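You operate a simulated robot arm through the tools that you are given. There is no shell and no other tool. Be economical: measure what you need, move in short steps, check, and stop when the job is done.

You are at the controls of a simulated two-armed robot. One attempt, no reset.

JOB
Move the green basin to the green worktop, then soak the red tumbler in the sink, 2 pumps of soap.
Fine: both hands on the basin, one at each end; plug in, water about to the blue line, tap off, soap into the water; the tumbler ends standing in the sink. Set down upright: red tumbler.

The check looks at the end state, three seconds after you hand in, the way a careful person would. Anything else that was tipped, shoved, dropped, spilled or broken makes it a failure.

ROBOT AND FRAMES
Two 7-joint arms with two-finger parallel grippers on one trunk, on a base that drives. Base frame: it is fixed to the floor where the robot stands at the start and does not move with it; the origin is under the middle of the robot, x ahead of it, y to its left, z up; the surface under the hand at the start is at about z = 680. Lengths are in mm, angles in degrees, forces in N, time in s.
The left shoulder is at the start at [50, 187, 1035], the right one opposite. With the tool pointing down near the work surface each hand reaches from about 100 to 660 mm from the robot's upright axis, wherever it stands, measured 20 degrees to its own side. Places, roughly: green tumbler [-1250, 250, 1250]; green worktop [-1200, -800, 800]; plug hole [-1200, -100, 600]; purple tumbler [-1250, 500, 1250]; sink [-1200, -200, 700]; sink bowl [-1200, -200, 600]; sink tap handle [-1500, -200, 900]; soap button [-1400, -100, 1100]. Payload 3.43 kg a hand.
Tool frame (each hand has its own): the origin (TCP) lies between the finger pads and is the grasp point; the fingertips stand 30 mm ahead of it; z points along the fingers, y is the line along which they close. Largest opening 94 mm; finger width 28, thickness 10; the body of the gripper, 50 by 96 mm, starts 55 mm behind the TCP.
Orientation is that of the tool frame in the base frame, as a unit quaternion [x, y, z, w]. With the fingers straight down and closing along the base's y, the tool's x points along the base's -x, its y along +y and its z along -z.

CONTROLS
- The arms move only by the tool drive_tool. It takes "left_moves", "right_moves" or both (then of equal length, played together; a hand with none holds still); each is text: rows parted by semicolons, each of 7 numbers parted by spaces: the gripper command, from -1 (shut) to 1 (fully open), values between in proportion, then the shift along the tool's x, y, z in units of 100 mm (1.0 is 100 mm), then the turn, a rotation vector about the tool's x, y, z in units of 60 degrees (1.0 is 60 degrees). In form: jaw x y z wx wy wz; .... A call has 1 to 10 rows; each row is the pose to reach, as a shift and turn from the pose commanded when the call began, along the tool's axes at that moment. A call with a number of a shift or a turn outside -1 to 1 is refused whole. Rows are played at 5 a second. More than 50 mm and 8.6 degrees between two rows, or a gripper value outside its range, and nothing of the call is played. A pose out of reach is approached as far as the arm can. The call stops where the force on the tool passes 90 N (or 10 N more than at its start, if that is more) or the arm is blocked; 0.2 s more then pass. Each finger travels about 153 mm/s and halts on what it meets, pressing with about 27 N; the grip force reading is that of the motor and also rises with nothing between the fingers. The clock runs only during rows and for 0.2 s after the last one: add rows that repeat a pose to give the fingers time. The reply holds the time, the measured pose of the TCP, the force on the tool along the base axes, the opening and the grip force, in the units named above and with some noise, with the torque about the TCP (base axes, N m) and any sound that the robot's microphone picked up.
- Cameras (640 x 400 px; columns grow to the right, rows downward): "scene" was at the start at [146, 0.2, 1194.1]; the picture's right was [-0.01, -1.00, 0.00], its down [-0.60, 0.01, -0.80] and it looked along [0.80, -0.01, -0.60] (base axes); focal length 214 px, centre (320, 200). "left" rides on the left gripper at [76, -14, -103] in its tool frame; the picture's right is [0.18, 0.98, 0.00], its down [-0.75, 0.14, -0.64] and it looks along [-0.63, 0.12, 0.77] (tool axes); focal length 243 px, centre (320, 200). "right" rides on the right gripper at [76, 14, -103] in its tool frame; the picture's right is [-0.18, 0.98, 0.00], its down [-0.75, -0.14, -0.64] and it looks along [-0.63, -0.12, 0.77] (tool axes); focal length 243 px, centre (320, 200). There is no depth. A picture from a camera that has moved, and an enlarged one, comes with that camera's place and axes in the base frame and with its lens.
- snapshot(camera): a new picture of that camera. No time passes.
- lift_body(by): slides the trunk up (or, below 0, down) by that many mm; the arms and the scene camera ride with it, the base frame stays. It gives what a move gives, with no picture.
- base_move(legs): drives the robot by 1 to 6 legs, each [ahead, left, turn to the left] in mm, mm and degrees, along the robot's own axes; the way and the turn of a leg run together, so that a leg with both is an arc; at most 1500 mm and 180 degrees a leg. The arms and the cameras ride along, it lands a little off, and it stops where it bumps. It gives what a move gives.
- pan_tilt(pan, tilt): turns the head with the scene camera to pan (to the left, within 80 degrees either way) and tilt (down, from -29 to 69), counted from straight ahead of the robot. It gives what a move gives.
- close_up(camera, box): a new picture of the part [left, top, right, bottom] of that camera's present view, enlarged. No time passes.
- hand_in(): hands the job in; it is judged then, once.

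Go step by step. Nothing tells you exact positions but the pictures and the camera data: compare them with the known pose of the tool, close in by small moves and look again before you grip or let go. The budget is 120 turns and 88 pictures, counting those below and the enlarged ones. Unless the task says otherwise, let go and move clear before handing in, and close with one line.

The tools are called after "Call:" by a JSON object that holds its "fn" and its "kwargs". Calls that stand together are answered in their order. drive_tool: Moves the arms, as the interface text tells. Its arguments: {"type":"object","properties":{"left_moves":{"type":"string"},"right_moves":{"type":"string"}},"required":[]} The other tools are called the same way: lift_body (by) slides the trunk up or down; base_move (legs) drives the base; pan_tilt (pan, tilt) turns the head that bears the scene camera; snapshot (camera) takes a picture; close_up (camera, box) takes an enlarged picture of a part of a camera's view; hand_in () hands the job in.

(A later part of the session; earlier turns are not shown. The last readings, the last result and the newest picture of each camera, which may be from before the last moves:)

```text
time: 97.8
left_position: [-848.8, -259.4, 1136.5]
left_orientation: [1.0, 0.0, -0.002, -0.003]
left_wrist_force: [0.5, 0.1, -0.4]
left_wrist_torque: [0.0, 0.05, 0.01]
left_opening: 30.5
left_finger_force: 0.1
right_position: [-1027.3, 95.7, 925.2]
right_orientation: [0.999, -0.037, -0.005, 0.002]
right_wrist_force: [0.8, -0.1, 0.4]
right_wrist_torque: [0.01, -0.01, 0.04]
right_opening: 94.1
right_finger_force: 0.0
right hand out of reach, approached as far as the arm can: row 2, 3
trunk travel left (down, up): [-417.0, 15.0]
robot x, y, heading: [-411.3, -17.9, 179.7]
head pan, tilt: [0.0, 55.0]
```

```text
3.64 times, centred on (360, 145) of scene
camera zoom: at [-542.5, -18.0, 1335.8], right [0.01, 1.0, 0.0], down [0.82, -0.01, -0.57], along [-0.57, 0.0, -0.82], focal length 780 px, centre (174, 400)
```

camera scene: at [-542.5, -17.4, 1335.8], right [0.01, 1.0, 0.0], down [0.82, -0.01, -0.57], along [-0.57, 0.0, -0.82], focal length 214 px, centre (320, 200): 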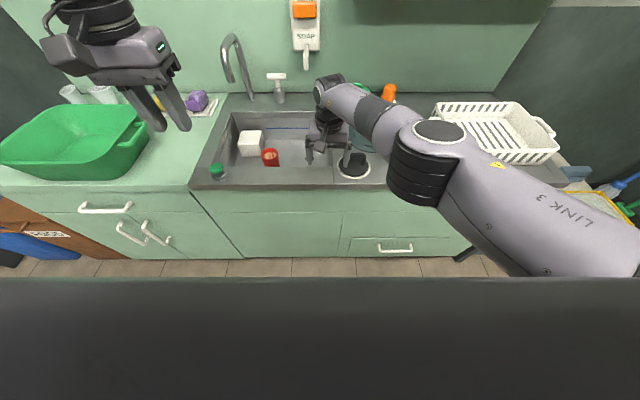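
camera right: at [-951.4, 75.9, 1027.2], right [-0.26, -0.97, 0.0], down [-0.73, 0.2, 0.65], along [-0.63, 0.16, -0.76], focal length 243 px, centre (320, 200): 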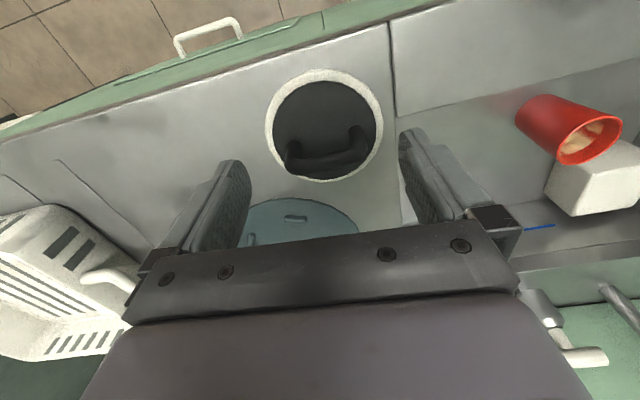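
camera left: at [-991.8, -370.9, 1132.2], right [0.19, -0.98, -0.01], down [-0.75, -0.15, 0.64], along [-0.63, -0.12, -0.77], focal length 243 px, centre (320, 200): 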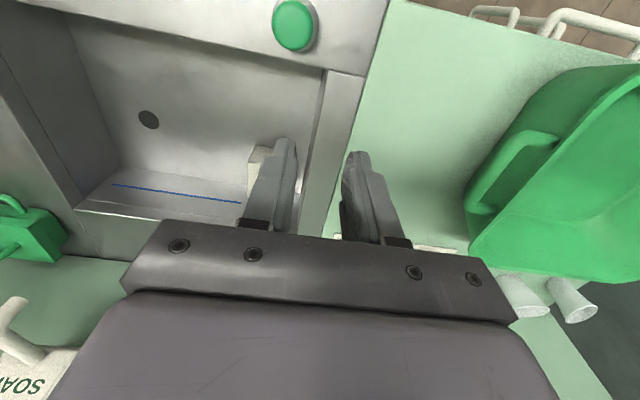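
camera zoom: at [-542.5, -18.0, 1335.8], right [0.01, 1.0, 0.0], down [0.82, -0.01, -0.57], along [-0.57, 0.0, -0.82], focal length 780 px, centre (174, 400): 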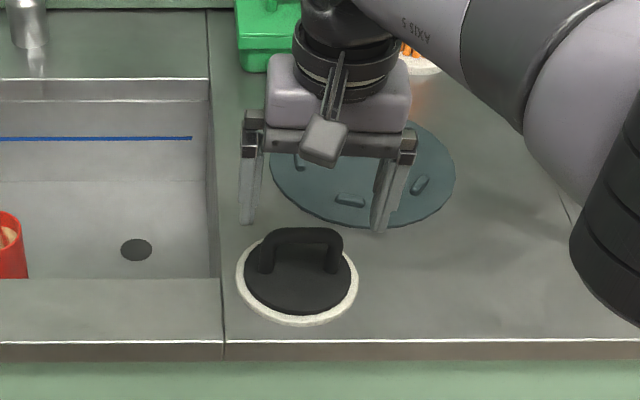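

That's clearly a plug resting on a white saucer. The hand is at its reach limit with the trunk high, so I'll lower the trunk 40 mm and adjust x.

Call:
{"fn": "lift_body", "kwargs": {"by": -35}}

Call:
{"fn": "drive_tool", "kwargs": {"right_moves": "1 -0.07 0 0 0 0 0;1 -0.13 0 0 0 0 0;1 -0.13 0 0 0 0 0"}}

Call:
{"fn": "close_up", "kwargs": {"camera": "right", "box": [200, 40, 440, 240]}}

Call:
{"fn": "close_up", "kwargs": {"camera": "scene", "box": [280, 90, 440, 200]}}

```text
time: 98.6
left_position: [-848.1, -259.3, 1103.4]
left_orientation: [1.0, -0.001, -0.001, -0.004]
left_wrist_force: [-0.4, -0.3, -0.2]
left_wrist_torque: [-0.02, 0.04, 0.01]
left_opening: 30.4
left_finger_force: 0.1
right_position: [-1027.1, 95.6, 889.8]
right_orientation: [0.999, -0.039, -0.006, 0.001]
right_wrist_force: [-0.4, -0.6, 0.5]
right_wrist_torque: [0.01, -0.02, 0.01]
right_opening: 93.9
right_finger_force: 0.2
trunk travel left (down, up): [-382.0, 50.0]
robot x, y, heading: [-411.5, -18.7, 179.8]
head pan, tilt: [0.0, 55.0]
```

```text
time: 99.4
left_position: [-848.5, -258.6, 1102.8]
left_orientation: [1.0, -0.001, -0.001, -0.004]
left_wrist_force: [-0.5, -0.8, -0.2]
left_wrist_torque: [0.01, -0.04, 0.02]
left_opening: 30.4
left_finger_force: 0.0
right_position: [-1027.3, 100.2, 891.5]
right_orientation: [0.999, -0.038, -0.005, 0.001]
right_wrist_force: [0.9, -0.4, 0.2]
right_wrist_torque: [0.01, 0.0, 0.03]
right_opening: 94.2
right_finger_force: 0.1
right hand out of reach, approached as far as the arm can: row 1, 2, 3
trunk travel left (down, up): [-382.0, 50.0]
robot x, y, heading: [-409.9, -22.6, 179.7]
head pan, tilt: [0.0, 55.0]
```

```text
2.00 times, centred on (320, 140) of right
camera zoom: at [-953.1, 79.9, 993.8], right [-0.26, -0.97, 0.01], down [-0.73, 0.2, 0.65], along [-0.63, 0.16, -0.76], focal length 485 px, centre (320, 320)
```

zoom: 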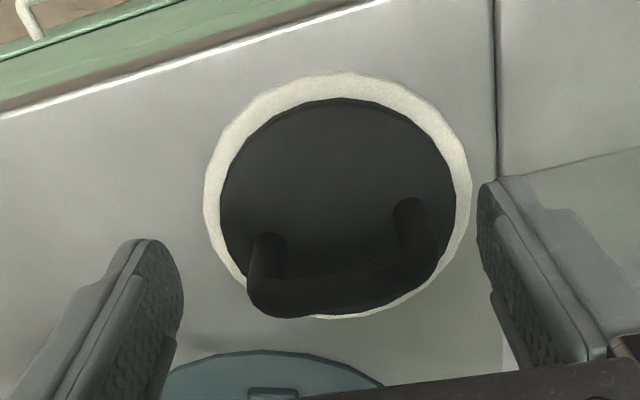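

```text
3.64 times, centred on (360, 145) of scene
camera zoom: at [-542.4, -18.0, 1300.8], right [0.01, 1.0, 0.0], down [0.82, -0.01, -0.57], along [-0.57, 0.0, -0.82], focal length 780 px, centre (174, 400)
```

zoom: 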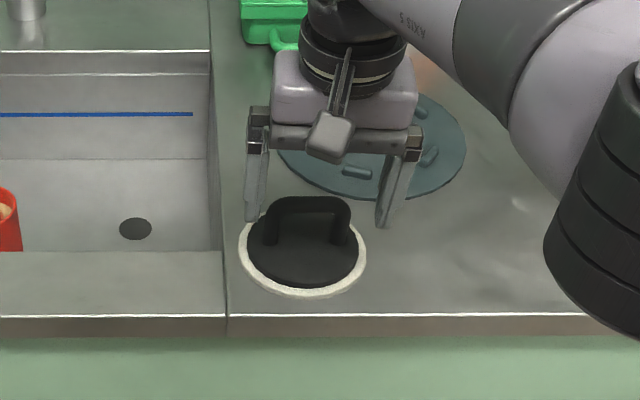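

The plug is centred at about (-1041, 95) and I'm at full stretch, so I'll creep the base forward 40 mm and pull the hand back to suit.

Call:
{"fn": "base_move", "kwargs": {"legs": [[40, 0, 0]]}}

Call:
{"fn": "drive_tool", "kwargs": {"right_moves": "1 0.12 0.03 0 0 0 0;1 0.25 0.03 0 0 0 0;1 0.25 0.03 0 0 0 0"}}

Call:
{"fn": "snapshot", "kwargs": {"camera": "right"}}

```text
time: 100.3
left_position: [-887.4, -259.0, 1102.0]
left_orientation: [1.0, 0.0, -0.001, -0.003]
left_wrist_force: [0.4, 0.0, 0.1]
left_wrist_torque: [0.02, -0.04, -0.01]
left_opening: 30.7
left_finger_force: 0.1
right_position: [-1068.7, 100.5, 891.4]
right_orientation: [0.999, -0.039, -0.004, 0.002]
right_wrist_force: [-0.9, -0.3, 0.0]
right_wrist_torque: [0.0, -0.01, 0.02]
right_opening: 94.0
right_finger_force: 0.0
trunk travel left (down, up): [-382.0, 50.0]
robot x, y, heading: [-453.1, -20.3, 179.8]
head pan, tilt: [0.0, 55.0]
```

```text
time: 101.1
left_position: [-887.1, -258.8, 1102.2]
left_orientation: [1.0, -0.001, -0.001, -0.003]
left_wrist_force: [-0.2, 0.4, 0.2]
left_wrist_torque: [0.0, 0.01, -0.01]
left_opening: 30.5
left_finger_force: 0.1
right_position: [-1066.2, 92.9, 890.4]
right_orientation: [0.999, -0.039, -0.004, 0.002]
right_wrist_force: [0.1, -0.1, 1.0]
right_wrist_torque: [-0.01, 0.0, 0.0]
right_opening: 94.0
right_finger_force: 0.1
right hand out of reach, approached as far as the arm can: row 1, 2, 3
trunk travel left (down, up): [-382.0, 50.0]
robot x, y, heading: [-450.6, -20.9, 179.7]
head pan, tilt: [0.0, 55.0]
```

```text
29 pictures are left
camera right: at [-990.3, 74.2, 992.4], right [-0.26, -0.97, 0.0], down [-0.73, 0.2, 0.65], along [-0.63, 0.16, -0.76], focal length 243 px, centre (320, 200)
```

right: 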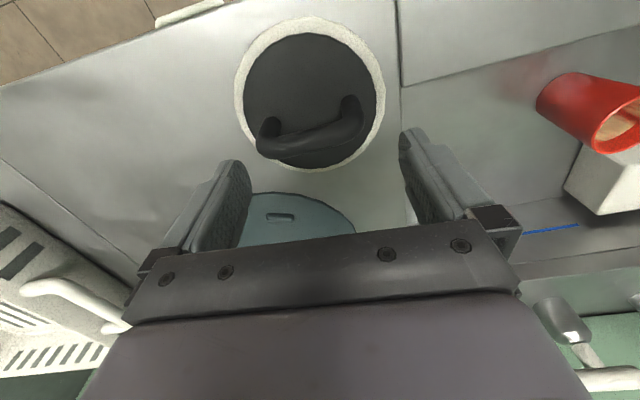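

The plug centre is confirmed at (-1041, 92). I'll pull the hand back over it.

Call:
{"fn": "drive_tool", "kwargs": {"right_moves": "1 0.12 0 0 0 0 0;1 0.24 0 0 0 0 0;1 0.24 0 0 0 0 0"}}

```text
time: 101.9
left_position: [-888.2, -259.4, 1102.6]
left_orientation: [1.0, -0.001, -0.001, -0.004]
left_wrist_force: [-0.1, -0.1, -0.1]
left_wrist_torque: [0.01, -0.03, -0.01]
left_opening: 30.3
left_finger_force: 0.0
right_position: [-1066.2, 93.3, 890.5]
right_orientation: [0.999, -0.037, -0.005, 0.001]
right_wrist_force: [0.5, 0.1, 1.5]
right_wrist_torque: [0.03, -0.01, -0.02]
right_opening: 93.8
right_finger_force: 0.1
right hand out of reach, approached as far as the arm can: row 1, 2, 3
trunk travel left (down, up): [-382.0, 50.0]
robot x, y, heading: [-454.0, -17.6, 179.9]
head pan, tilt: [0.0, 55.0]
```

The joint limit again; I'll raise the hand, lower the trunk, and retry.

Call:
{"fn": "drive_tool", "kwargs": {"right_moves": "1 0 0 -0.4 0 0 0;1 0 0 -0.8 0 0 0;1 0.24 0 -1 0 0 0;1 0.24 0 -1 0 0 0"}}

Call:
{"fn": "lift_body", "kwargs": {"by": -100}}

```text
time: 102.9
left_position: [-887.6, -258.8, 1103.5]
left_orientation: [1.0, -0.001, -0.001, -0.004]
left_wrist_force: [-1.0, 0.3, -0.3]
left_wrist_torque: [0.04, -0.02, -0.04]
left_opening: 30.6
left_finger_force: 0.0
right_position: [-1070.8, 86.7, 987.8]
right_orientation: [0.999, -0.037, -0.004, 0.002]
right_wrist_force: [0.9, -1.0, -0.1]
right_wrist_torque: [0.03, -0.01, -0.02]
right_opening: 94.0
right_finger_force: 0.1
right hand out of reach, approached as far as the arm can: row 1, 2, 3, 4
trunk travel left (down, up): [-382.0, 50.0]
robot x, y, heading: [-450.3, -19.0, 179.6]
head pan, tilt: [0.0, 55.0]
```

```text
time: 104.2
left_position: [-887.4, -259.2, 1003.1]
left_orientation: [1.0, -0.001, -0.001, -0.004]
left_wrist_force: [-1.1, 0.0, 0.1]
left_wrist_torque: [0.02, 0.03, 0.01]
left_opening: 30.7
left_finger_force: 0.0
right_position: [-1071.3, 86.9, 888.3]
right_orientation: [0.999, -0.039, -0.005, 0.002]
right_wrist_force: [0.1, 0.8, -0.1]
right_wrist_torque: [0.01, 0.0, 0.01]
right_opening: 94.0
right_finger_force: 0.0
trunk travel left (down, up): [-282.0, 150.0]
robot x, y, heading: [-455.4, -17.2, 179.8]
head pan, tilt: [0.0, 55.0]
```

Call:
{"fn": "drive_tool", "kwargs": {"right_moves": "1 0.1 0 0 0 0 0;1 0.2 0 0 0 0 0;1 0.27 0 0 0 0 0;1 0.27 0 0 0 0 0"}}

```text
time: 105.2
left_position: [-886.8, -259.7, 1001.6]
left_orientation: [1.0, -0.001, -0.001, -0.003]
left_wrist_force: [-0.4, -0.4, 0.8]
left_wrist_torque: [0.0, 0.02, -0.01]
left_opening: 30.6
left_finger_force: 0.0
right_position: [-1069.1, 81.9, 885.5]
right_orientation: [0.999, -0.038, -0.005, 0.001]
right_wrist_force: [0.2, -0.1, 0.1]
right_wrist_torque: [-0.03, 0.02, 0.01]
right_opening: 93.9
right_finger_force: 0.1
right hand out of reach, approached as far as the arm can: row 1, 2, 3, 4
trunk travel left (down, up): [-282.0, 150.0]
robot x, y, heading: [-450.1, -17.1, 179.7]
head pan, tilt: [0.0, 55.0]
```

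I'll try freeing the arm from that limit with a larger retract up and outward.

Call:
{"fn": "drive_tool", "kwargs": {"right_moves": "1 0.2 -0.2 -0.2 0 0 0;1 0.4 -0.4 -0.4 0 0 0;1 0.6 -0.6 -0.6 0 0 0;1 0.9 -0.6 -0.6 0 0 0;1 0.9 -0.6 -0.6 0 0 0"}}

```text
time: 106.4
left_position: [-888.3, -259.5, 1001.6]
left_orientation: [1.0, -0.001, -0.002, -0.004]
left_wrist_force: [0.1, 1.4, -0.4]
left_wrist_torque: [0.02, 0.0, 0.03]
left_opening: 30.4
left_finger_force: 0.1
right_position: [-1071.1, 96.2, 912.4]
right_orientation: [0.999, -0.038, -0.003, 0.0]
right_wrist_force: [0.2, 0.1, 0.2]
right_wrist_torque: [0.0, 0.0, -0.02]
right_opening: 94.0
right_finger_force: 0.0
right hand out of reach, approached as far as the arm can: row 1, 2, 3, 4, 5
trunk travel left (down, up): [-282.0, 150.0]
robot x, y, heading: [-451.5, -19.8, 179.6]
head pan, tilt: [0.0, 55.0]
```

Call:
{"fn": "drive_tool", "kwargs": {"right_moves": "1 0 0 0 0 0 0.07;1 0 0 0 0 0 0.14;1 0.1 0 0 0 0 0.14;1 0.2 0 0 0 0 0.14"}}

Call:
{"fn": "drive_tool", "kwargs": {"right_moves": "1 0 0 0 0 0 -0.1;1 0 0 0 0 0 -0.2;1 0.1 0 0 0 0 -0.28;1 0.3 0 0 0 0 -0.28"}}

Call:
{"fn": "pan_tilt", "kwargs": {"pan": -30, "tilt": 40}}

Call:
{"fn": "snapshot", "kwargs": {"camera": "scene"}}

```text
time: 107.4
left_position: [-888.5, -260.0, 1002.9]
left_orientation: [1.0, -0.001, -0.001, -0.004]
left_wrist_force: [-0.4, 0.2, 0.4]
left_wrist_torque: [0.01, -0.01, -0.03]
left_opening: 30.8
left_finger_force: 0.0
right_position: [-1071.7, 94.0, 909.9]
right_orientation: [0.994, -0.111, -0.003, 0.001]
right_wrist_force: [0.9, -0.2, 0.4]
right_wrist_torque: [0.01, 0.01, 0.0]
right_opening: 94.0
right_finger_force: 0.0
right hand out of reach, approached as far as the arm can: row 3, 4
trunk travel left (down, up): [-282.0, 150.0]
robot x, y, heading: [-452.1, -18.2, 179.7]
head pan, tilt: [0.0, 55.0]
```

```text
time: 108.4
left_position: [-888.2, -260.3, 1003.2]
left_orientation: [1.0, -0.001, 0.0, -0.004]
left_wrist_force: [0.2, 0.3, -0.7]
left_wrist_torque: [0.01, -0.01, 0.03]
left_opening: 30.6
left_finger_force: 0.0
right_position: [-1070.6, 91.3, 908.9]
right_orientation: [1.0, 0.016, -0.004, 0.0]
right_wrist_force: [0.1, 1.0, 0.5]
right_wrist_torque: [-0.03, -0.01, 0.02]
right_opening: 93.9
right_finger_force: 0.0
right hand out of reach, approached as far as the arm can: row 3, 4
trunk travel left (down, up): [-282.0, 150.0]
robot x, y, heading: [-450.0, -17.9, 179.7]
head pan, tilt: [0.0, 55.0]
```

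```text
time: 109.4
left_position: [-887.5, -258.6, 1002.8]
left_orientation: [1.0, -0.001, 0.0, -0.004]
left_wrist_force: [0.4, -0.6, -0.3]
left_wrist_torque: [0.0, -0.02, -0.04]
left_opening: 30.6
left_finger_force: 0.1
right_position: [-1069.8, 91.4, 910.5]
right_orientation: [1.0, 0.015, -0.004, 0.001]
right_wrist_force: [-0.1, -0.2, -0.4]
right_wrist_torque: [0.02, 0.01, -0.01]
right_opening: 94.0
right_finger_force: 0.0
trunk travel left (down, up): [-282.0, 150.0]
robot x, y, heading: [-451.0, -20.8, 179.9]
head pan, tilt: [-30.0, 40.0]
```

```text
28 pictures are left
camera scene: at [-583.3, 24.9, 1221.4], right [0.5, 0.86, 0.0], down [0.56, -0.32, -0.77], along [-0.66, 0.39, -0.64], focal length 214 px, centre (320, 200)
```

scene: 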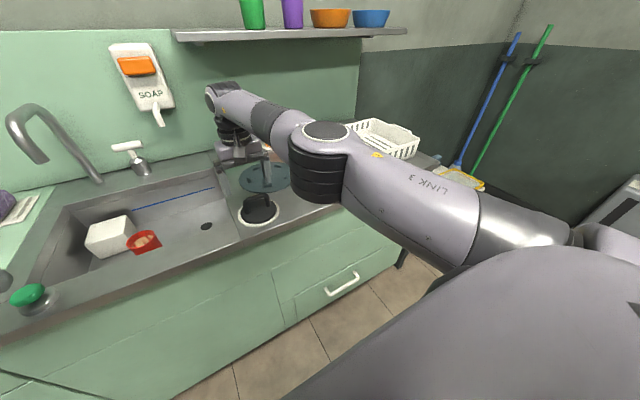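

The right arm is almost stretched out straight. I'll raise it well up and then pull it back.

Call:
{"fn": "drive_tool", "kwargs": {"right_moves": "1 0 0 -0.4 0 0 0;1 0 0 -0.8 0 0 0;1 0 0 -1 0 0 0;1 0 0 -1 0 0 0"}}

Call:
{"fn": "drive_tool", "kwargs": {"right_moves": "1 0.3 0 -0.3 0 0 0;1 0.6 0 -0.6 0 0 0;1 0.9 0 -0.9 0 0 0;1 0.9 0 -0.9 0 0 0"}}

```text
time: 110.4
left_position: [-888.0, -260.0, 1002.0]
left_orientation: [1.0, -0.001, -0.001, -0.003]
left_wrist_force: [-0.2, 0.4, 1.1]
left_wrist_torque: [0.01, -0.01, 0.02]
left_opening: 30.7
left_finger_force: 0.1
right_position: [-1058.9, 97.5, 1006.6]
right_orientation: [0.999, 0.037, -0.005, 0.001]
right_wrist_force: [-0.2, 0.7, -0.2]
right_wrist_torque: [0.01, 0.03, 0.03]
right_opening: 93.8
right_finger_force: 0.1
right hand out of reach, approached as far as the arm can: row 2, 3, 4
trunk travel left (down, up): [-282.0, 150.0]
robot x, y, heading: [-453.8, -22.0, 179.6]
head pan, tilt: [-30.0, 40.0]
```

```text
time: 111.4
left_position: [-887.0, -260.8, 1004.1]
left_orientation: [1.0, -0.001, -0.001, -0.003]
left_wrist_force: [0.5, 0.0, 0.6]
left_wrist_torque: [0.03, 0.01, 0.02]
left_opening: 30.7
left_finger_force: 0.1
right_position: [-1020.3, 83.1, 1103.5]
right_orientation: [0.999, 0.036, -0.003, 0.0]
right_wrist_force: [0.4, -0.1, 0.8]
right_wrist_torque: [0.01, 0.02, -0.01]
right_opening: 94.1
right_finger_force: 0.0
right hand out of reach, approached as far as the arm can: row 1, 2, 3, 4
trunk travel left (down, up): [-282.0, 150.0]
robot x, y, heading: [-449.8, -19.1, 179.5]
head pan, tilt: [-30.0, 40.0]
```

Moving again. I'll keep retracting towards the starting posture.

Call:
{"fn": "drive_tool", "kwargs": {"right_moves": "1 0.3 0 0 0 0 0;1 0.6 0 0 0 0 0;1 0.9 0 0 0 0 0;1 0.9 0 0 0 0 0"}}

Call:
{"fn": "drive_tool", "kwargs": {"right_moves": "1 0.3 -0.2 0 0 0 0;1 0.6 -0.4 0 0 0 0;1 0.9 -0.6 0 0 0 0;1 0.9 -0.6 0 0 0 0"}}

```text
time: 112.4
left_position: [-888.5, -259.5, 1002.8]
left_orientation: [1.0, -0.001, -0.001, -0.004]
left_wrist_force: [0.7, -0.1, -0.5]
left_wrist_torque: [-0.02, 0.0, -0.04]
left_opening: 30.7
left_finger_force: 0.0
right_position: [-1010.1, 71.1, 1119.8]
right_orientation: [0.999, 0.036, -0.005, 0.002]
right_wrist_force: [-0.7, -0.4, 0.0]
right_wrist_torque: [-0.01, 0.01, -0.01]
right_opening: 93.9
right_finger_force: 0.1
right hand out of reach, approached as far as the arm can: row 1, 2, 3, 4
trunk travel left (down, up): [-282.0, 150.0]
robot x, y, heading: [-449.0, -19.2, 179.6]
head pan, tilt: [-30.0, 40.0]
```

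```text
time: 113.4
left_position: [-888.1, -259.0, 1002.7]
left_orientation: [1.0, -0.001, 0.0, -0.003]
left_wrist_force: [-0.7, 0.5, 0.1]
left_wrist_torque: [0.02, 0.01, -0.01]
left_opening: 30.6
left_finger_force: 0.1
right_position: [-1009.3, 97.3, 1137.1]
right_orientation: [0.999, 0.035, -0.004, 0.0]
right_wrist_force: [0.0, -0.7, -0.4]
right_wrist_torque: [0.02, -0.02, 0.01]
right_opening: 94.1
right_finger_force: 0.0
right hand out of reach, approached as far as the arm can: row 1, 2, 3, 4
trunk travel left (down, up): [-282.0, 150.0]
robot x, y, heading: [-450.0, -22.4, 179.5]
head pan, tilt: [-30.0, 40.0]
```

Call:
{"fn": "snapshot", "kwargs": {"camera": "scene"}}

Call:
{"fn": "drive_tool", "kwargs": {"right_moves": "1 0 0 0 0 0.1 0;1 0.2 0 0 0 0.2 0;1 0.4 0 0 0 0.3 0;1 0.6 0 0 0 0.3 0"}}

```text
27 pictures are left
camera scene: at [-583.4, 24.7, 1221.5], right [0.51, 0.86, 0.0], down [0.55, -0.32, -0.77], along [-0.66, 0.39, -0.64], focal length 214 px, centre (320, 200)
```

scene: 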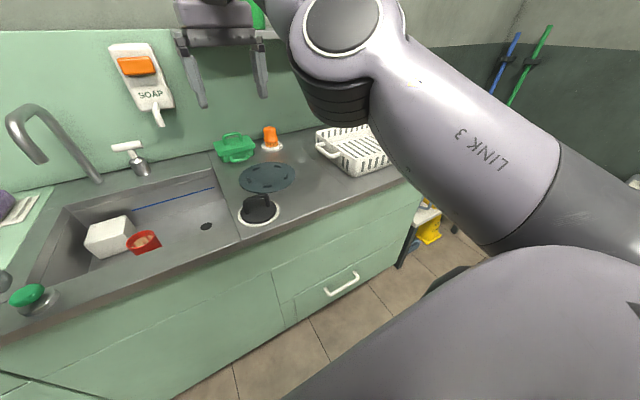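

```text
time: 114.4
left_position: [-887.3, -259.9, 1002.4]
left_orientation: [1.0, -0.001, -0.001, -0.003]
left_wrist_force: [0.5, 0.0, -0.6]
left_wrist_torque: [0.0, 0.0, 0.05]
left_opening: 30.5
left_finger_force: 0.0
right_position: [-941.5, 104.7, 1130.3]
right_orientation: [0.988, 0.034, 0.151, -0.004]
right_wrist_force: [-0.1, -0.9, 0.7]
right_wrist_torque: [-0.01, -0.04, 0.01]
right_opening: 93.9
right_finger_force: 0.1
right hand out of reach, approached as far as the arm can: row 1, 2, 3, 4
trunk travel left (down, up): [-282.0, 150.0]
robot x, y, heading: [-450.5, -20.4, 179.6]
head pan, tilt: [-30.0, 40.0]
```

Pitching the wrist freed it. I'll retract further, then level the tool again.

Call:
{"fn": "drive_tool", "kwargs": {"right_moves": "1 0.3 -0.2 0 0 0 0;1 0.6 -0.4 0 0 0 0;1 0.9 -0.6 0 0 0 0;1 0.9 -0.6 0 0 0 0"}}

Call:
{"fn": "drive_tool", "kwargs": {"right_moves": "1 0.3 0 0 0 -0.1 0;1 0.5 0 0 0 -0.2 0;1 0.6 0 0 0 -0.3 0;1 0.6 0 0 0 -0.3 0"}}

```text
time: 115.4
left_position: [-888.1, -259.4, 1002.3]
left_orientation: [1.0, 0.0, -0.001, -0.003]
left_wrist_force: [0.6, -0.3, 0.4]
left_wrist_torque: [0.01, -0.02, 0.01]
left_opening: 30.5
left_finger_force: 0.0
right_position: [-861.9, 171.5, 1157.1]
right_orientation: [0.988, 0.035, 0.151, -0.005]
right_wrist_force: [0.8, -0.5, -0.3]
right_wrist_torque: [0.0, 0.02, 0.04]
right_opening: 93.8
right_finger_force: 0.1
trunk travel left (down, up): [-282.0, 150.0]
robot x, y, heading: [-456.8, -19.6, 179.5]
head pan, tilt: [-30.0, 40.0]
```

```text
time: 116.4
left_position: [-888.1, -260.1, 1003.8]
left_orientation: [1.0, 0.0, -0.001, -0.003]
left_wrist_force: [-0.7, 0.1, 0.4]
left_wrist_torque: [-0.01, 0.02, -0.02]
left_opening: 30.6
left_finger_force: 0.0
right_position: [-802.7, 176.4, 1175.9]
right_orientation: [0.999, 0.036, -0.005, 0.0]
right_wrist_force: [0.1, 0.3, 0.5]
right_wrist_torque: [-0.01, 0.05, 0.02]
right_opening: 93.9
right_finger_force: 0.0
trunk travel left (down, up): [-282.0, 150.0]
robot x, y, heading: [-453.9, -20.7, 179.7]
head pan, tilt: [-30.0, 40.0]
```

The right arm is free and level again. I'll now work closer with the trunk lower: base forward 105 and left 50, trunk down 80, and the yaw set for the plug handle.

Call:
{"fn": "base_move", "kwargs": {"legs": [[105, 50, 0]]}}

Call:
{"fn": "lift_body", "kwargs": {"by": -80}}

Call:
{"fn": "drive_tool", "kwargs": {"right_moves": "1 -0.3 0.05 0.2 0 0 0.07;1 -0.6 0.1 0.4 0 0 0.14;1 -0.85 0.15 0.7 0 0 0.14;1 -0.85 0.15 1 0 0 0.14;1 -0.85 0.15 1 0 0 0.14"}}

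```text
time: 117.6
left_position: [-996.3, -310.0, 1001.9]
left_orientation: [1.0, -0.001, 0.0, -0.003]
left_wrist_force: [-0.2, -0.7, -0.3]
left_wrist_torque: [0.01, -0.02, -0.02]
left_opening: 30.6
left_finger_force: 0.0
right_position: [-911.7, 125.7, 1174.3]
right_orientation: [0.999, 0.035, -0.005, 0.001]
right_wrist_force: [0.2, 0.5, -0.2]
right_wrist_torque: [0.01, -0.03, 0.0]
right_opening: 94.1
right_finger_force: 0.1
trunk travel left (down, up): [-282.0, 150.0]
robot x, y, heading: [-561.1, -66.0, 179.6]
head pan, tilt: [-30.0, 40.0]
```

```text
time: 118.8
left_position: [-993.9, -310.2, 921.7]
left_orientation: [1.0, -0.002, -0.001, -0.004]
left_wrist_force: [0.5, -0.1, -0.2]
left_wrist_torque: [0.0, -0.02, -0.01]
left_opening: 30.5
left_finger_force: 0.1
right_position: [-912.4, 124.9, 1095.9]
right_orientation: [0.999, 0.035, -0.005, 0.001]
right_wrist_force: [-0.5, 0.2, -0.1]
right_wrist_torque: [0.0, 0.01, -0.01]
right_opening: 94.4
right_finger_force: 0.0
trunk travel left (down, up): [-202.0, 230.0]
robot x, y, heading: [-561.9, -68.5, 179.9]
head pan, tilt: [-30.0, 40.0]
```

```text
time: 120.0
left_position: [-994.7, -309.1, 922.3]
left_orientation: [1.0, -0.001, -0.001, -0.003]
left_wrist_force: [0.4, 0.1, 0.7]
left_wrist_torque: [0.0, 0.02, 0.02]
left_opening: 30.5
left_finger_force: 0.1
right_position: [-998.8, 104.2, 997.0]
right_orientation: [0.999, -0.038, -0.005, 0.002]
right_wrist_force: [-0.3, 0.0, 0.1]
right_wrist_torque: [-0.01, 0.0, -0.01]
right_opening: 93.9
right_finger_force: 0.1
trunk travel left (down, up): [-202.0, 230.0]
robot x, y, heading: [-559.3, -71.9, 179.7]
head pan, tilt: [-30.0, 40.0]
```

Responsive now. I'll go over the plug handle and check.

Call:
{"fn": "drive_tool", "kwargs": {"right_moves": "1 -0.2 0.08 0.3 0 0 0;1 -0.42 0.15 0.6 0 0 0;1 -0.42 0.15 1 0 0 0;1 -0.42 0.15 1 0 0 0"}}

Call:
{"fn": "snapshot", "kwargs": {"camera": "right"}}

```text
time: 121.0
left_position: [-994.6, -308.5, 923.1]
left_orientation: [1.0, -0.001, -0.001, -0.004]
left_wrist_force: [-0.1, 0.9, -0.7]
left_wrist_torque: [-0.02, 0.01, 0.01]
left_opening: 30.4
left_finger_force: 0.0
right_position: [-1042.6, 92.5, 897.9]
right_orientation: [0.999, -0.037, -0.006, 0.001]
right_wrist_force: [0.1, -1.0, -0.7]
right_wrist_torque: [0.05, -0.02, 0.0]
right_opening: 94.0
right_finger_force: 0.0
trunk travel left (down, up): [-202.0, 230.0]
robot x, y, heading: [-555.5, -68.3, 179.7]
head pan, tilt: [-30.0, 40.0]
```

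```text
26 pictures are left
camera right: at [-967.0, 72.6, 999.6], right [-0.26, -0.97, 0.01], down [-0.73, 0.2, 0.65], along [-0.63, 0.16, -0.76], focal length 243 px, centre (320, 200)
```

right: 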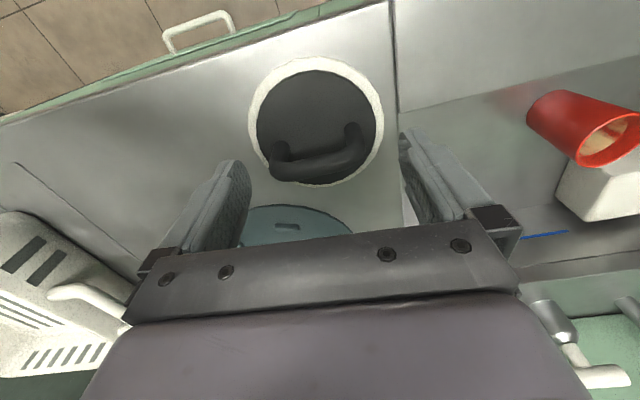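

Aligned. I'll descend to the handle and close.

Call:
{"fn": "drive_tool", "kwargs": {"right_moves": "1 -0.03 0 0.2 0 0 0;1 -0.03 0 0.4 0 0 0;0.6 -0.03 0 0.4 0 0 0;0 -0.03 0 0.4 0 0 0;-1 -0.03 0 0.4 0 0 0;-1 -0.03 0 0.4 0 0 0;-1 -0.03 0 0.4 0 0 0"}}

Call:
{"fn": "close_up", "kwargs": {"camera": "right", "box": [180, 40, 480, 250]}}

```text
time: 122.6
left_position: [-995.0, -309.7, 922.7]
left_orientation: [1.0, -0.002, -0.001, -0.004]
left_wrist_force: [0.3, -0.1, 0.1]
left_wrist_torque: [0.01, 0.02, -0.01]
left_opening: 30.6
left_finger_force: 0.0
right_position: [-1045.7, 92.5, 858.0]
right_orientation: [0.999, -0.037, -0.005, 0.002]
right_wrist_force: [-1.2, 0.5, 1.3]
right_wrist_torque: [0.04, 0.07, -0.05]
right_opening: 70.9
right_finger_force: 26.8
trunk travel left (down, up): [-202.0, 230.0]
robot x, y, heading: [-556.9, -70.9, 179.7]
head pan, tilt: [-30.0, 40.0]
```

```text
1.90 times, centred on (330, 145) of right
camera zoom: at [-969.4, 72.8, 960.1], right [-0.26, -0.97, 0.01], down [-0.73, 0.2, 0.65], along [-0.63, 0.16, -0.76], focal length 462 px, centre (301, 305)
```

zoom: 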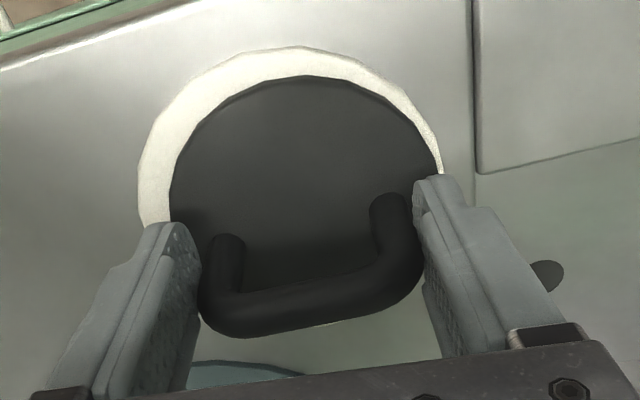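

The handle is gripped at 71 mm. I'll lift with the trunk and check.

Call:
{"fn": "lift_body", "kwargs": {"by": 70}}

Call:
{"fn": "pan_tilt", "kwargs": {"pan": -10, "tilt": 50}}

Call:
{"fn": "snapshot", "kwargs": {"camera": "scene"}}

```text
time: 123.7
left_position: [-994.6, -309.6, 992.5]
left_orientation: [1.0, 0.0, -0.002, -0.004]
left_wrist_force: [0.5, -0.2, -0.4]
left_wrist_torque: [0.01, 0.0, 0.05]
left_opening: 30.7
left_finger_force: 0.1
right_position: [-1044.7, 92.2, 927.3]
right_orientation: [0.999, -0.038, -0.004, 0.002]
right_wrist_force: [0.8, 0.1, -0.7]
right_wrist_torque: [0.03, -0.03, 0.02]
right_opening: 70.5
right_finger_force: 27.2
trunk travel left (down, up): [-272.0, 160.0]
robot x, y, heading: [-558.5, -72.4, 179.8]
head pan, tilt: [-30.0, 40.0]
```

```text
time: 124.5
left_position: [-994.9, -309.3, 993.0]
left_orientation: [1.0, -0.001, 0.0, -0.003]
left_wrist_force: [0.0, -0.2, 0.2]
left_wrist_torque: [-0.04, -0.01, -0.01]
left_opening: 30.6
left_finger_force: 0.0
right_position: [-1044.4, 92.0, 928.0]
right_orientation: [0.999, -0.038, -0.005, 0.001]
right_wrist_force: [-0.3, 0.9, -0.5]
right_wrist_torque: [-0.02, 0.01, 0.02]
right_opening: 70.6
right_finger_force: 26.9
trunk travel left (down, up): [-272.0, 160.0]
robot x, y, heading: [-560.1, -68.5, 179.6]
head pan, tilt: [-10.0, 50.0]
```

```text
24 pictures are left
camera scene: at [-693.2, -53.9, 1197.3], right [0.18, 0.98, 0.0], down [0.75, -0.14, -0.64], along [-0.63, 0.12, -0.77], focal length 214 px, centre (320, 200)
```

scene: 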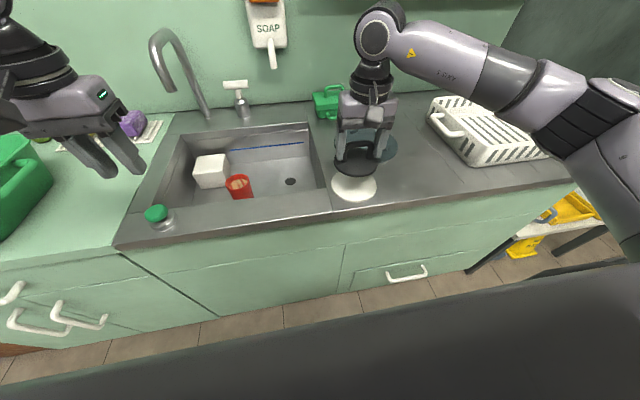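

The plug is up and the saucer stayed put. Before moving, I'll raise the left hand 200 mm so that lowering the trunk keeps it clear of the worktop.

Call:
{"fn": "drive_tool", "kwargs": {"left_moves": "-0.35 0.2 0 -0.4 0 0 0;-0.35 0.4 0 -0.8 0 0 0;-0.35 0.6 0 -1 0 0 0"}}

Call:
{"fn": "drive_tool", "kwargs": {"left_moves": "-0.35 0.2 0 -0.4 0 0 0;-0.35 0.4 0 -0.8 0 0 0;-0.35 0.6 0 -1 0 0 0"}}

Call:
{"fn": "base_move", "kwargs": {"legs": [[75, 190, 0]]}}

```text
time: 125.3
left_position: [-933.5, -309.7, 1092.6]
left_orientation: [1.0, -0.001, -0.001, -0.003]
left_wrist_force: [0.6, 0.5, 0.4]
left_wrist_torque: [-0.01, 0.0, -0.01]
left_opening: 30.5
left_finger_force: 0.1
right_position: [-1044.4, 92.6, 928.7]
right_orientation: [0.999, -0.037, -0.005, 0.002]
right_wrist_force: [-0.1, 0.2, -0.8]
right_wrist_torque: [-0.03, -0.04, -0.02]
right_opening: 70.8
right_finger_force: 26.6
trunk travel left (down, up): [-272.0, 160.0]
robot x, y, heading: [-560.8, -71.0, 179.5]
head pan, tilt: [-10.0, 50.0]
```

```text
time: 126.1
left_position: [-873.6, -311.0, 1193.7]
left_orientation: [1.0, 0.0, 0.0, -0.004]
left_wrist_force: [0.2, -0.5, 0.7]
left_wrist_torque: [-0.01, 0.03, -0.01]
left_opening: 30.5
left_finger_force: 0.0
right_position: [-1044.4, 93.4, 928.3]
right_orientation: [0.999, -0.038, -0.005, 0.001]
right_wrist_force: [0.2, 0.1, -0.2]
right_wrist_torque: [-0.01, 0.0, 0.02]
right_opening: 71.0
right_finger_force: 27.1
trunk travel left (down, up): [-272.0, 160.0]
robot x, y, heading: [-557.1, -73.0, 179.6]
head pan, tilt: [-10.0, 50.0]
```

```text
time: 128.4
left_position: [-948.8, -500.2, 1192.9]
left_orientation: [1.0, 0.001, -0.001, -0.004]
left_wrist_force: [1.1, -0.7, 0.0]
left_wrist_torque: [-0.02, 0.02, 0.0]
left_opening: 30.6
left_finger_force: 0.0
right_position: [-1122.0, -97.2, 928.1]
right_orientation: [0.999, -0.037, -0.005, 0.001]
right_wrist_force: [-0.5, 0.3, -0.3]
right_wrist_torque: [0.0, -0.01, 0.0]
right_opening: 70.8
right_finger_force: 26.0
trunk travel left (down, up): [-272.0, 160.0]
robot x, y, heading: [-638.3, -261.3, 179.8]
head pan, tilt: [-10.0, 50.0]
```

Good. I'll lower the trunk, then extend the plug over the hole.

Call:
{"fn": "lift_body", "kwargs": {"by": -90}}

Call:
{"fn": "drive_tool", "kwargs": {"right_moves": "-1 -0.25 -0.1 0 0 0 0;-1 -0.5 -0.2 0 0 0 0;-1 -0.7 -0.27 0 0 0 0;-1 -0.7 -0.27 0 0 0 0"}}

Call:
{"fn": "drive_tool", "kwargs": {"right_moves": "-1 -0.2 0 0 0 0 0;-1 -0.4 0 0 0 0 0;-1 -0.6 0 0 0 0 0;-1 -0.6 0 0 0 0 0"}}

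```text
time: 129.6
left_position: [-948.9, -501.3, 1103.0]
left_orientation: [1.0, 0.001, 0.001, -0.002]
left_wrist_force: [0.2, -0.3, -0.9]
left_wrist_torque: [-0.03, 0.03, -0.04]
left_opening: 30.3
left_finger_force: 0.1
right_position: [-1121.2, -98.2, 838.2]
right_orientation: [0.999, -0.036, -0.005, 0.002]
right_wrist_force: [0.0, 0.0, -0.5]
right_wrist_torque: [0.02, 0.02, 0.03]
right_opening: 70.9
right_finger_force: 26.9
trunk travel left (down, up): [-182.0, 250.0]
robot x, y, heading: [-639.8, -258.6, 179.9]
head pan, tilt: [-10.0, 50.0]
```

```text
time: 130.6
left_position: [-949.2, -500.9, 1103.5]
left_orientation: [1.0, 0.001, 0.0, -0.003]
left_wrist_force: [-0.2, -0.3, -0.3]
left_wrist_torque: [-0.03, -0.03, 0.02]
left_opening: 30.7
left_finger_force: 0.0
right_position: [-1190.6, -65.9, 838.1]
right_orientation: [0.999, -0.036, -0.005, 0.002]
right_wrist_force: [-0.3, -0.4, -0.5]
right_wrist_torque: [0.01, 0.01, 0.02]
right_opening: 70.8
right_finger_force: 27.4
trunk travel left (down, up): [-182.0, 250.0]
robot x, y, heading: [-635.1, -260.5, 179.8]
head pan, tilt: [-10.0, 50.0]
```

```text
time: 131.6
left_position: [-949.3, -500.5, 1102.5]
left_orientation: [1.0, 0.001, 0.0, -0.003]
left_wrist_force: [0.1, 0.3, 1.2]
left_wrist_torque: [-0.03, -0.01, -0.03]
left_opening: 30.6
left_finger_force: 0.1
right_position: [-1248.9, -63.7, 840.8]
right_orientation: [0.999, -0.036, -0.006, 0.002]
right_wrist_force: [-1.4, -0.1, -1.0]
right_wrist_torque: [-0.04, -0.04, 0.0]
right_opening: 71.0
right_finger_force: 27.3
trunk travel left (down, up): [-182.0, 250.0]
robot x, y, heading: [-632.6, -257.9, 179.9]
head pan, tilt: [-10.0, 50.0]
```

Over the hole at (-1249, -64). I'll lower partway and check alignment from both cameras.

Call:
{"fn": "lift_body", "kwargs": {"by": -95}}

Call:
{"fn": "snapshot", "kwargs": {"camera": "scene"}}

Call:
{"fn": "snapshot", "kwargs": {"camera": "right"}}

```text
time: 132.9
left_position: [-949.0, -498.9, 1008.1]
left_orientation: [1.0, 0.0, -0.002, -0.003]
left_wrist_force: [0.3, 1.2, 0.3]
left_wrist_torque: [0.01, -0.03, 0.0]
left_opening: 30.5
left_finger_force: 0.0
right_position: [-1248.3, -62.5, 745.5]
right_orientation: [0.999, -0.037, -0.005, 0.001]
right_wrist_force: [-0.7, -0.4, -0.3]
right_wrist_torque: [-0.03, 0.0, -0.01]
right_opening: 70.8
right_finger_force: 27.1
trunk travel left (down, up): [-87.0, 345.0]
robot x, y, heading: [-636.2, -261.6, 179.8]
head pan, tilt: [-10.0, 50.0]
```

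```text
23 pictures are left
camera scene: at [-769.5, -243.7, 1012.3], right [0.18, 0.98, 0.0], down [0.75, -0.14, -0.64], along [-0.63, 0.11, -0.77], focal length 214 px, centre (320, 200)
```

scene: 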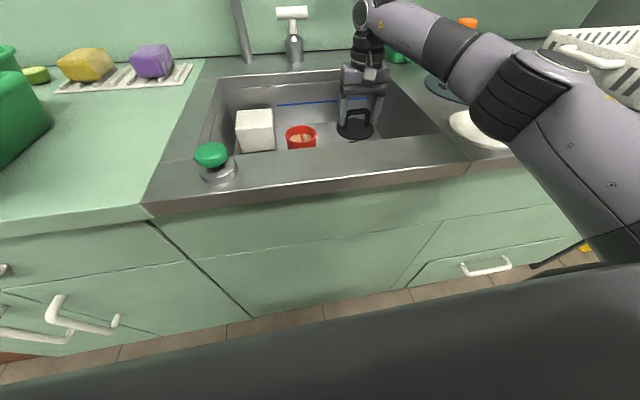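

```text
22 pictures are left
camera right: at [-1173.0, -82.5, 847.6], right [-0.25, -0.97, 0.01], down [-0.73, 0.2, 0.65], along [-0.63, 0.16, -0.76], focal length 243 px, centre (320, 200)
```

right: 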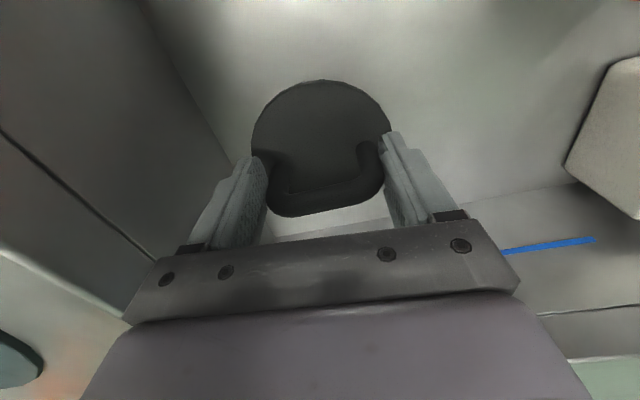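

The plug centre is within about 6 mm of the hole. I'll fine-correct and lower to contact.

Call:
{"fn": "drive_tool", "kwargs": {"right_moves": "-1 -0.06 -0.04 0 0 0 0;-1 -0.06 -0.04 0 0 0 0"}}

Call:
{"fn": "lift_body", "kwargs": {"by": -48}}

Call:
{"fn": "lift_body", "kwargs": {"by": -5}}

Call:
{"fn": "lift_body", "kwargs": {"by": -5}}

```text
time: 133.5
left_position: [-949.3, -500.9, 1008.2]
left_orientation: [1.0, 0.001, 0.0, -0.004]
left_wrist_force: [0.3, -0.3, 0.2]
left_wrist_torque: [0.0, -0.02, 0.03]
left_opening: 30.5
left_finger_force: 0.0
right_position: [-1253.8, -58.6, 745.7]
right_orientation: [0.999, -0.037, -0.005, 0.002]
right_wrist_force: [-0.2, 0.2, -1.0]
right_wrist_torque: [0.0, 0.02, 0.01]
right_opening: 70.7
right_finger_force: 27.2
trunk travel left (down, up): [-87.0, 345.0]
robot x, y, heading: [-635.8, -260.4, 179.9]
head pan, tilt: [-10.0, 50.0]
```

```text
time: 134.4
left_position: [-946.8, -501.5, 960.2]
left_orientation: [1.0, 0.001, -0.002, -0.004]
left_wrist_force: [-0.2, 0.1, 0.6]
left_wrist_torque: [0.03, 0.0, 0.01]
left_opening: 30.7
left_finger_force: 0.1
right_position: [-1255.0, -58.4, 702.2]
right_orientation: [0.999, -0.037, -0.01, 0.001]
right_wrist_force: [-0.1, 2.0, 22.6]
right_wrist_torque: [0.1, 0.05, -0.05]
right_opening: 71.0
right_finger_force: 26.9
trunk travel left (down, up): [-39.0, 393.0]
robot x, y, heading: [-637.6, -258.4, 179.8]
head pan, tilt: [-10.0, 50.0]
```

```text
time: 134.9
left_position: [-946.5, -501.7, 957.5]
left_orientation: [1.0, 0.0, -0.002, -0.004]
left_wrist_force: [0.4, 0.2, 0.9]
left_wrist_torque: [0.0, 0.02, 0.04]
left_opening: 30.6
left_finger_force: 0.0
right_position: [-1253.2, -58.2, 702.5]
right_orientation: [0.999, -0.036, -0.013, 0.002]
right_wrist_force: [1.6, 1.1, 25.5]
right_wrist_torque: [-0.16, 0.09, -0.15]
right_opening: 70.8
right_finger_force: 26.8
trunk travel left (down, up): [-34.0, 398.0]
robot x, y, heading: [-636.4, -260.3, 179.9]
head pan, tilt: [-10.0, 50.0]
```

```text
time: 135.5
left_position: [-946.2, -502.3, 952.9]
left_orientation: [1.0, 0.001, -0.003, -0.006]
left_wrist_force: [0.5, 0.1, -0.7]
left_wrist_torque: [0.01, -0.02, 0.01]
left_opening: 30.7
left_finger_force: 0.0
right_position: [-1254.6, -57.9, 704.2]
right_orientation: [0.999, -0.038, -0.019, 0.0]
right_wrist_force: [-0.4, 0.1, -0.8]
right_wrist_torque: [0.01, -0.01, -0.01]
right_opening: 70.7
right_finger_force: 27.7
trunk travel left (down, up): [-29.0, 403.0]
robot x, y, heading: [-637.4, -259.5, 179.7]
head pan, tilt: [-10.0, 50.0]
```

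Contact came at 702. I'll back off slightly and look at whether the plug is seated.

Call:
{"fn": "lift_body", "kwargs": {"by": 8}}

Call:
{"fn": "snapshot", "kwargs": {"camera": "right"}}

Call:
{"fn": "pan_tilt", "kwargs": {"pan": -20, "tilt": 35}}

Call:
{"fn": "snapshot", "kwargs": {"camera": "scene"}}

```text
time: 136.1
left_position: [-946.0, -501.2, 956.6]
left_orientation: [1.0, 0.001, -0.003, -0.003]
left_wrist_force: [0.7, -1.2, -0.6]
left_wrist_torque: [-0.02, 0.02, -0.03]
left_opening: 30.9
left_finger_force: 0.1
right_position: [-1254.8, -59.0, 701.9]
right_orientation: [0.999, -0.038, -0.013, 0.002]
right_wrist_force: [-2.4, 10.7, 33.5]
right_wrist_torque: [0.48, 0.64, -0.1]
right_opening: 70.5
right_finger_force: 26.6
trunk travel left (down, up): [-37.0, 395.0]
robot x, y, heading: [-635.4, -259.3, 179.6]
head pan, tilt: [-10.0, 50.0]
```

```text
21 pictures are left
camera right: at [-1177.2, -78.3, 802.5], right [-0.26, -0.97, 0.01], down [-0.73, 0.2, 0.66], along [-0.64, 0.16, -0.75], focal length 243 px, centre (320, 200)
```

right: 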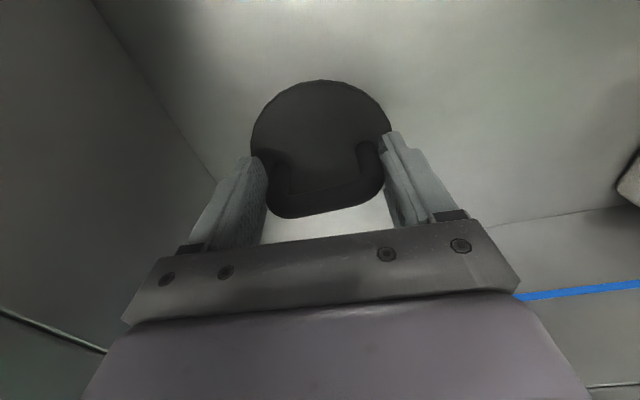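

```text
time: 136.8
left_position: [-947.6, -502.0, 958.8]
left_orientation: [1.0, 0.001, -0.001, -0.003]
left_wrist_force: [0.2, 0.0, -0.3]
left_wrist_torque: [0.04, 0.01, -0.01]
left_opening: 30.7
left_finger_force: 0.0
right_position: [-1253.9, -59.3, 702.2]
right_orientation: [0.999, -0.036, -0.011, 0.002]
right_wrist_force: [-3.9, 9.5, 31.1]
right_wrist_torque: [0.49, 0.56, -0.28]
right_opening: 71.0
right_finger_force: 27.1
trunk travel left (down, up): [-37.0, 395.0]
robot x, y, heading: [-635.6, -260.9, 179.8]
head pan, tilt: [-20.0, 35.0]
```

```text
20 pictures are left
camera scene: at [-774.4, -227.3, 984.4], right [0.34, 0.94, 0.0], down [0.54, -0.2, -0.82], along [-0.77, 0.28, -0.57], focal length 214 px, centre (320, 200)
```

scene: 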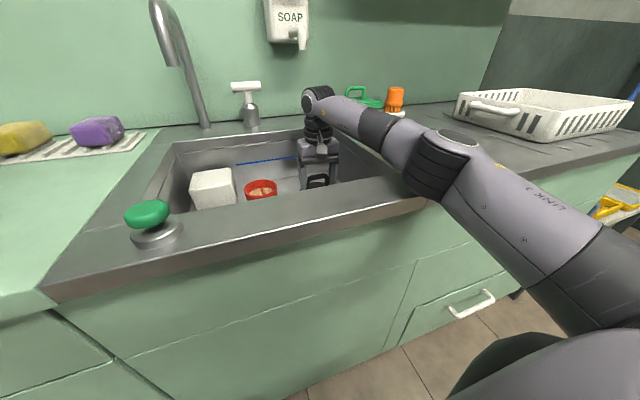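

The right elbow is touching the counter edge at this trunk height. I'll raise the trunk 45 mm and lower the hand with the arm instead.

Call:
{"fn": "lift_body", "kwargs": {"by": 45}}

Call:
{"fn": "drive_tool", "kwargs": {"right_moves": "-1 0 0 0.1 0 0 0;-1 0 0 0.2 0 0 0;-1 0 0 0.3 0 0 0;-1 0 0 0.3 0 0 0"}}

```text
time: 137.7
left_position: [-949.0, -500.6, 1002.2]
left_orientation: [1.0, 0.001, -0.001, -0.004]
left_wrist_force: [0.3, 0.1, 0.1]
left_wrist_torque: [0.02, -0.03, 0.02]
left_opening: 30.8
left_finger_force: 0.0
right_position: [-1254.4, -59.0, 739.2]
right_orientation: [0.999, -0.036, -0.005, 0.001]
right_wrist_force: [-0.6, 0.0, -0.7]
right_wrist_torque: [-0.03, -0.02, -0.01]
right_opening: 70.9
right_finger_force: 27.3
trunk travel left (down, up): [-82.0, 350.0]
robot x, y, heading: [-634.4, -258.4, 179.9]
head pan, tilt: [-20.0, 35.0]
```

```text
time: 138.7
left_position: [-948.6, -501.5, 1002.7]
left_orientation: [1.0, 0.0, -0.001, -0.004]
left_wrist_force: [-0.4, 0.2, 0.3]
left_wrist_torque: [0.0, 0.02, -0.01]
left_opening: 30.7
left_finger_force: 0.0
right_position: [-1254.5, -58.9, 709.1]
right_orientation: [0.999, -0.037, -0.005, 0.001]
right_wrist_force: [-0.8, 0.2, -0.8]
right_wrist_torque: [0.03, -0.02, 0.02]
right_opening: 70.8
right_finger_force: 27.0
trunk travel left (down, up): [-82.0, 350.0]
robot x, y, heading: [-634.4, -257.2, 179.8]
head pan, tilt: [-20.0, 35.0]
```

Call:
{"fn": "drive_tool", "kwargs": {"right_moves": "-1 0 0 0.05 0 0 0;-1 0 0 0.09 0 0 0;-1 0 0 0.09 0 0 0"}}

Call:
{"fn": "drive_tool", "kwargs": {"right_moves": "-1 0 0 0.04 0 0 0;-1 0 0 0.08 0 0 0;-1 0 0 0.08 0 0 0"}}

```text
time: 139.5
left_position: [-949.7, -500.3, 1003.8]
left_orientation: [1.0, 0.0, -0.001, -0.004]
left_wrist_force: [0.1, -0.1, 0.9]
left_wrist_torque: [0.03, 0.0, -0.01]
left_opening: 30.7
left_finger_force: 0.0
right_position: [-1255.6, -59.6, 701.8]
right_orientation: [0.999, -0.037, -0.006, 0.002]
right_wrist_force: [0.8, 0.8, 1.4]
right_wrist_torque: [0.04, 0.14, -0.03]
right_opening: 71.0
right_finger_force: 27.2
trunk travel left (down, up): [-82.0, 350.0]
robot x, y, heading: [-633.4, -259.3, 179.6]
head pan, tilt: [-20.0, 35.0]
```

```text
time: 140.3
left_position: [-946.4, -501.4, 1005.1]
left_orientation: [1.0, 0.001, -0.003, -0.004]
left_wrist_force: [-0.1, 0.5, -0.9]
left_wrist_torque: [0.01, -0.01, -0.01]
left_opening: 30.5
left_finger_force: 0.1
right_position: [-1255.5, -58.4, 700.7]
right_orientation: [0.999, -0.036, -0.011, 0.002]
right_wrist_force: [9.3, 4.8, 37.4]
right_wrist_torque: [0.25, -0.14, -0.16]
right_opening: 70.7
right_finger_force: 27.3
trunk travel left (down, up): [-82.0, 350.0]
robot x, y, heading: [-633.9, -260.4, 179.6]
head pan, tilt: [-20.0, 35.0]
```

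Firm contact at 701. I'll do a light lateral test to see whether it is keyed into the hole.

Call:
{"fn": "drive_tool", "kwargs": {"right_moves": "-1 0 0 -0.06 0 0 0;-1 0.1 0 -0.06 0 0 0;-1 0.1 0 -0.06 0 0 0"}}

Call:
{"fn": "drive_tool", "kwargs": {"right_moves": "-1 -0.1 0 0 0 0 0;-1 -0.1 0.1 0 0 0 0;-1 -0.1 0.1 0 0 0 0"}}

```text
time: 141.1
left_position: [-949.0, -500.5, 1003.5]
left_orientation: [1.0, 0.001, -0.001, -0.004]
left_wrist_force: [0.8, 0.3, 0.2]
left_wrist_torque: [0.0, 0.01, -0.02]
left_opening: 30.4
left_finger_force: 0.1
right_position: [-1246.4, -60.1, 701.2]
right_orientation: [0.999, -0.036, -0.008, 0.002]
right_wrist_force: [-12.3, 0.6, 14.1]
right_wrist_torque: [0.12, 1.16, 0.12]
right_opening: 70.7
right_finger_force: 27.3
trunk travel left (down, up): [-82.0, 350.0]
robot x, y, heading: [-636.3, -258.5, 179.8]
head pan, tilt: [-20.0, 35.0]
```

```text
time: 141.9
left_position: [-947.6, -499.1, 1004.2]
left_orientation: [1.0, 0.0, -0.001, -0.003]
left_wrist_force: [0.9, 0.8, -0.4]
left_wrist_torque: [0.01, 0.01, -0.01]
left_opening: 30.5
left_finger_force: 0.0
right_position: [-1255.7, -64.7, 700.7]
right_orientation: [0.999, -0.04, -0.006, -0.001]
right_wrist_force: [4.4, 15.5, 20.0]
right_wrist_torque: [1.06, -0.25, -0.08]
right_opening: 70.5
right_finger_force: 26.9
trunk travel left (down, up): [-82.0, 350.0]
robot x, y, heading: [-637.7, -257.3, 179.9]
head pan, tilt: [-20.0, 35.0]
```

It slides with friction and no keying felt. I'll recentre on the hole and see whether the height drops.

Call:
{"fn": "drive_tool", "kwargs": {"right_moves": "-1 0 -0.1 -0.03 0 0 0;-1 0 -0.1 -0.03 0 0 0;-1 0 -0.1 0 0 0 0"}}

Call:
{"fn": "drive_tool", "kwargs": {"right_moves": "-1 0.05 0 0 0 0 0;-1 0.05 0 0 0 0 0"}}

Call:
{"fn": "close_up", "kwargs": {"camera": "scene", "box": [230, 110, 370, 210]}}

```text
time: 142.7
left_position: [-948.5, -502.5, 1004.3]
left_orientation: [1.0, 0.001, -0.002, -0.005]
left_wrist_force: [0.1, 0.0, -0.1]
left_wrist_torque: [0.0, -0.02, -0.01]
left_opening: 30.8
left_finger_force: 0.2
right_position: [-1254.8, -62.2, 699.9]
right_orientation: [0.999, -0.033, -0.006, 0.004]
right_wrist_force: [2.0, -8.1, 10.3]
right_wrist_torque: [0.09, 0.04, -0.01]
right_opening: 71.0
right_finger_force: 27.0
trunk travel left (down, up): [-82.0, 350.0]
robot x, y, heading: [-634.9, -256.8, 179.9]
head pan, tilt: [-20.0, 35.0]
```

```text
time: 143.3
left_position: [-948.3, -501.1, 1002.6]
left_orientation: [1.0, 0.001, -0.002, -0.003]
left_wrist_force: [0.7, -0.2, 0.1]
left_wrist_torque: [-0.02, 0.04, 0.01]
left_opening: 30.7
left_finger_force: 0.1
right_position: [-1250.0, -57.7, 700.2]
right_orientation: [0.999, -0.037, -0.009, 0.0]
right_wrist_force: [-11.3, 1.2, 14.3]
right_wrist_torque: [0.22, 0.39, 0.13]
right_opening: 70.9
right_finger_force: 26.5
trunk travel left (down, up): [-82.0, 350.0]
robot x, y, heading: [-636.8, -256.5, 179.6]
head pan, tilt: [-20.0, 35.0]
```

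```text
4.00 times, centred on (300, 160) of scene
camera zoom: at [-775.9, -227.1, 1029.3], right [0.34, 0.94, 0.0], down [0.54, -0.2, -0.82], along [-0.77, 0.28, -0.57], focal length 858 px, centre (400, 360)
```

zoom: 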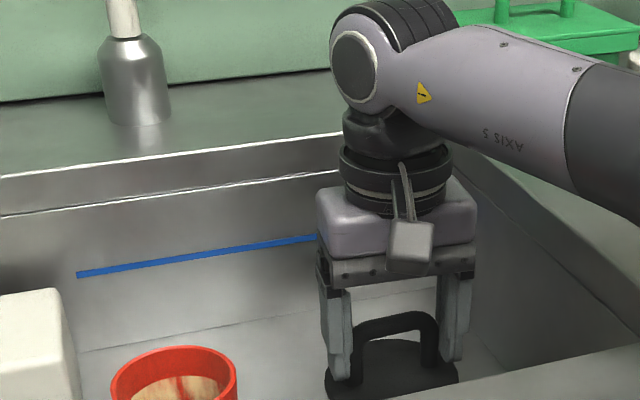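

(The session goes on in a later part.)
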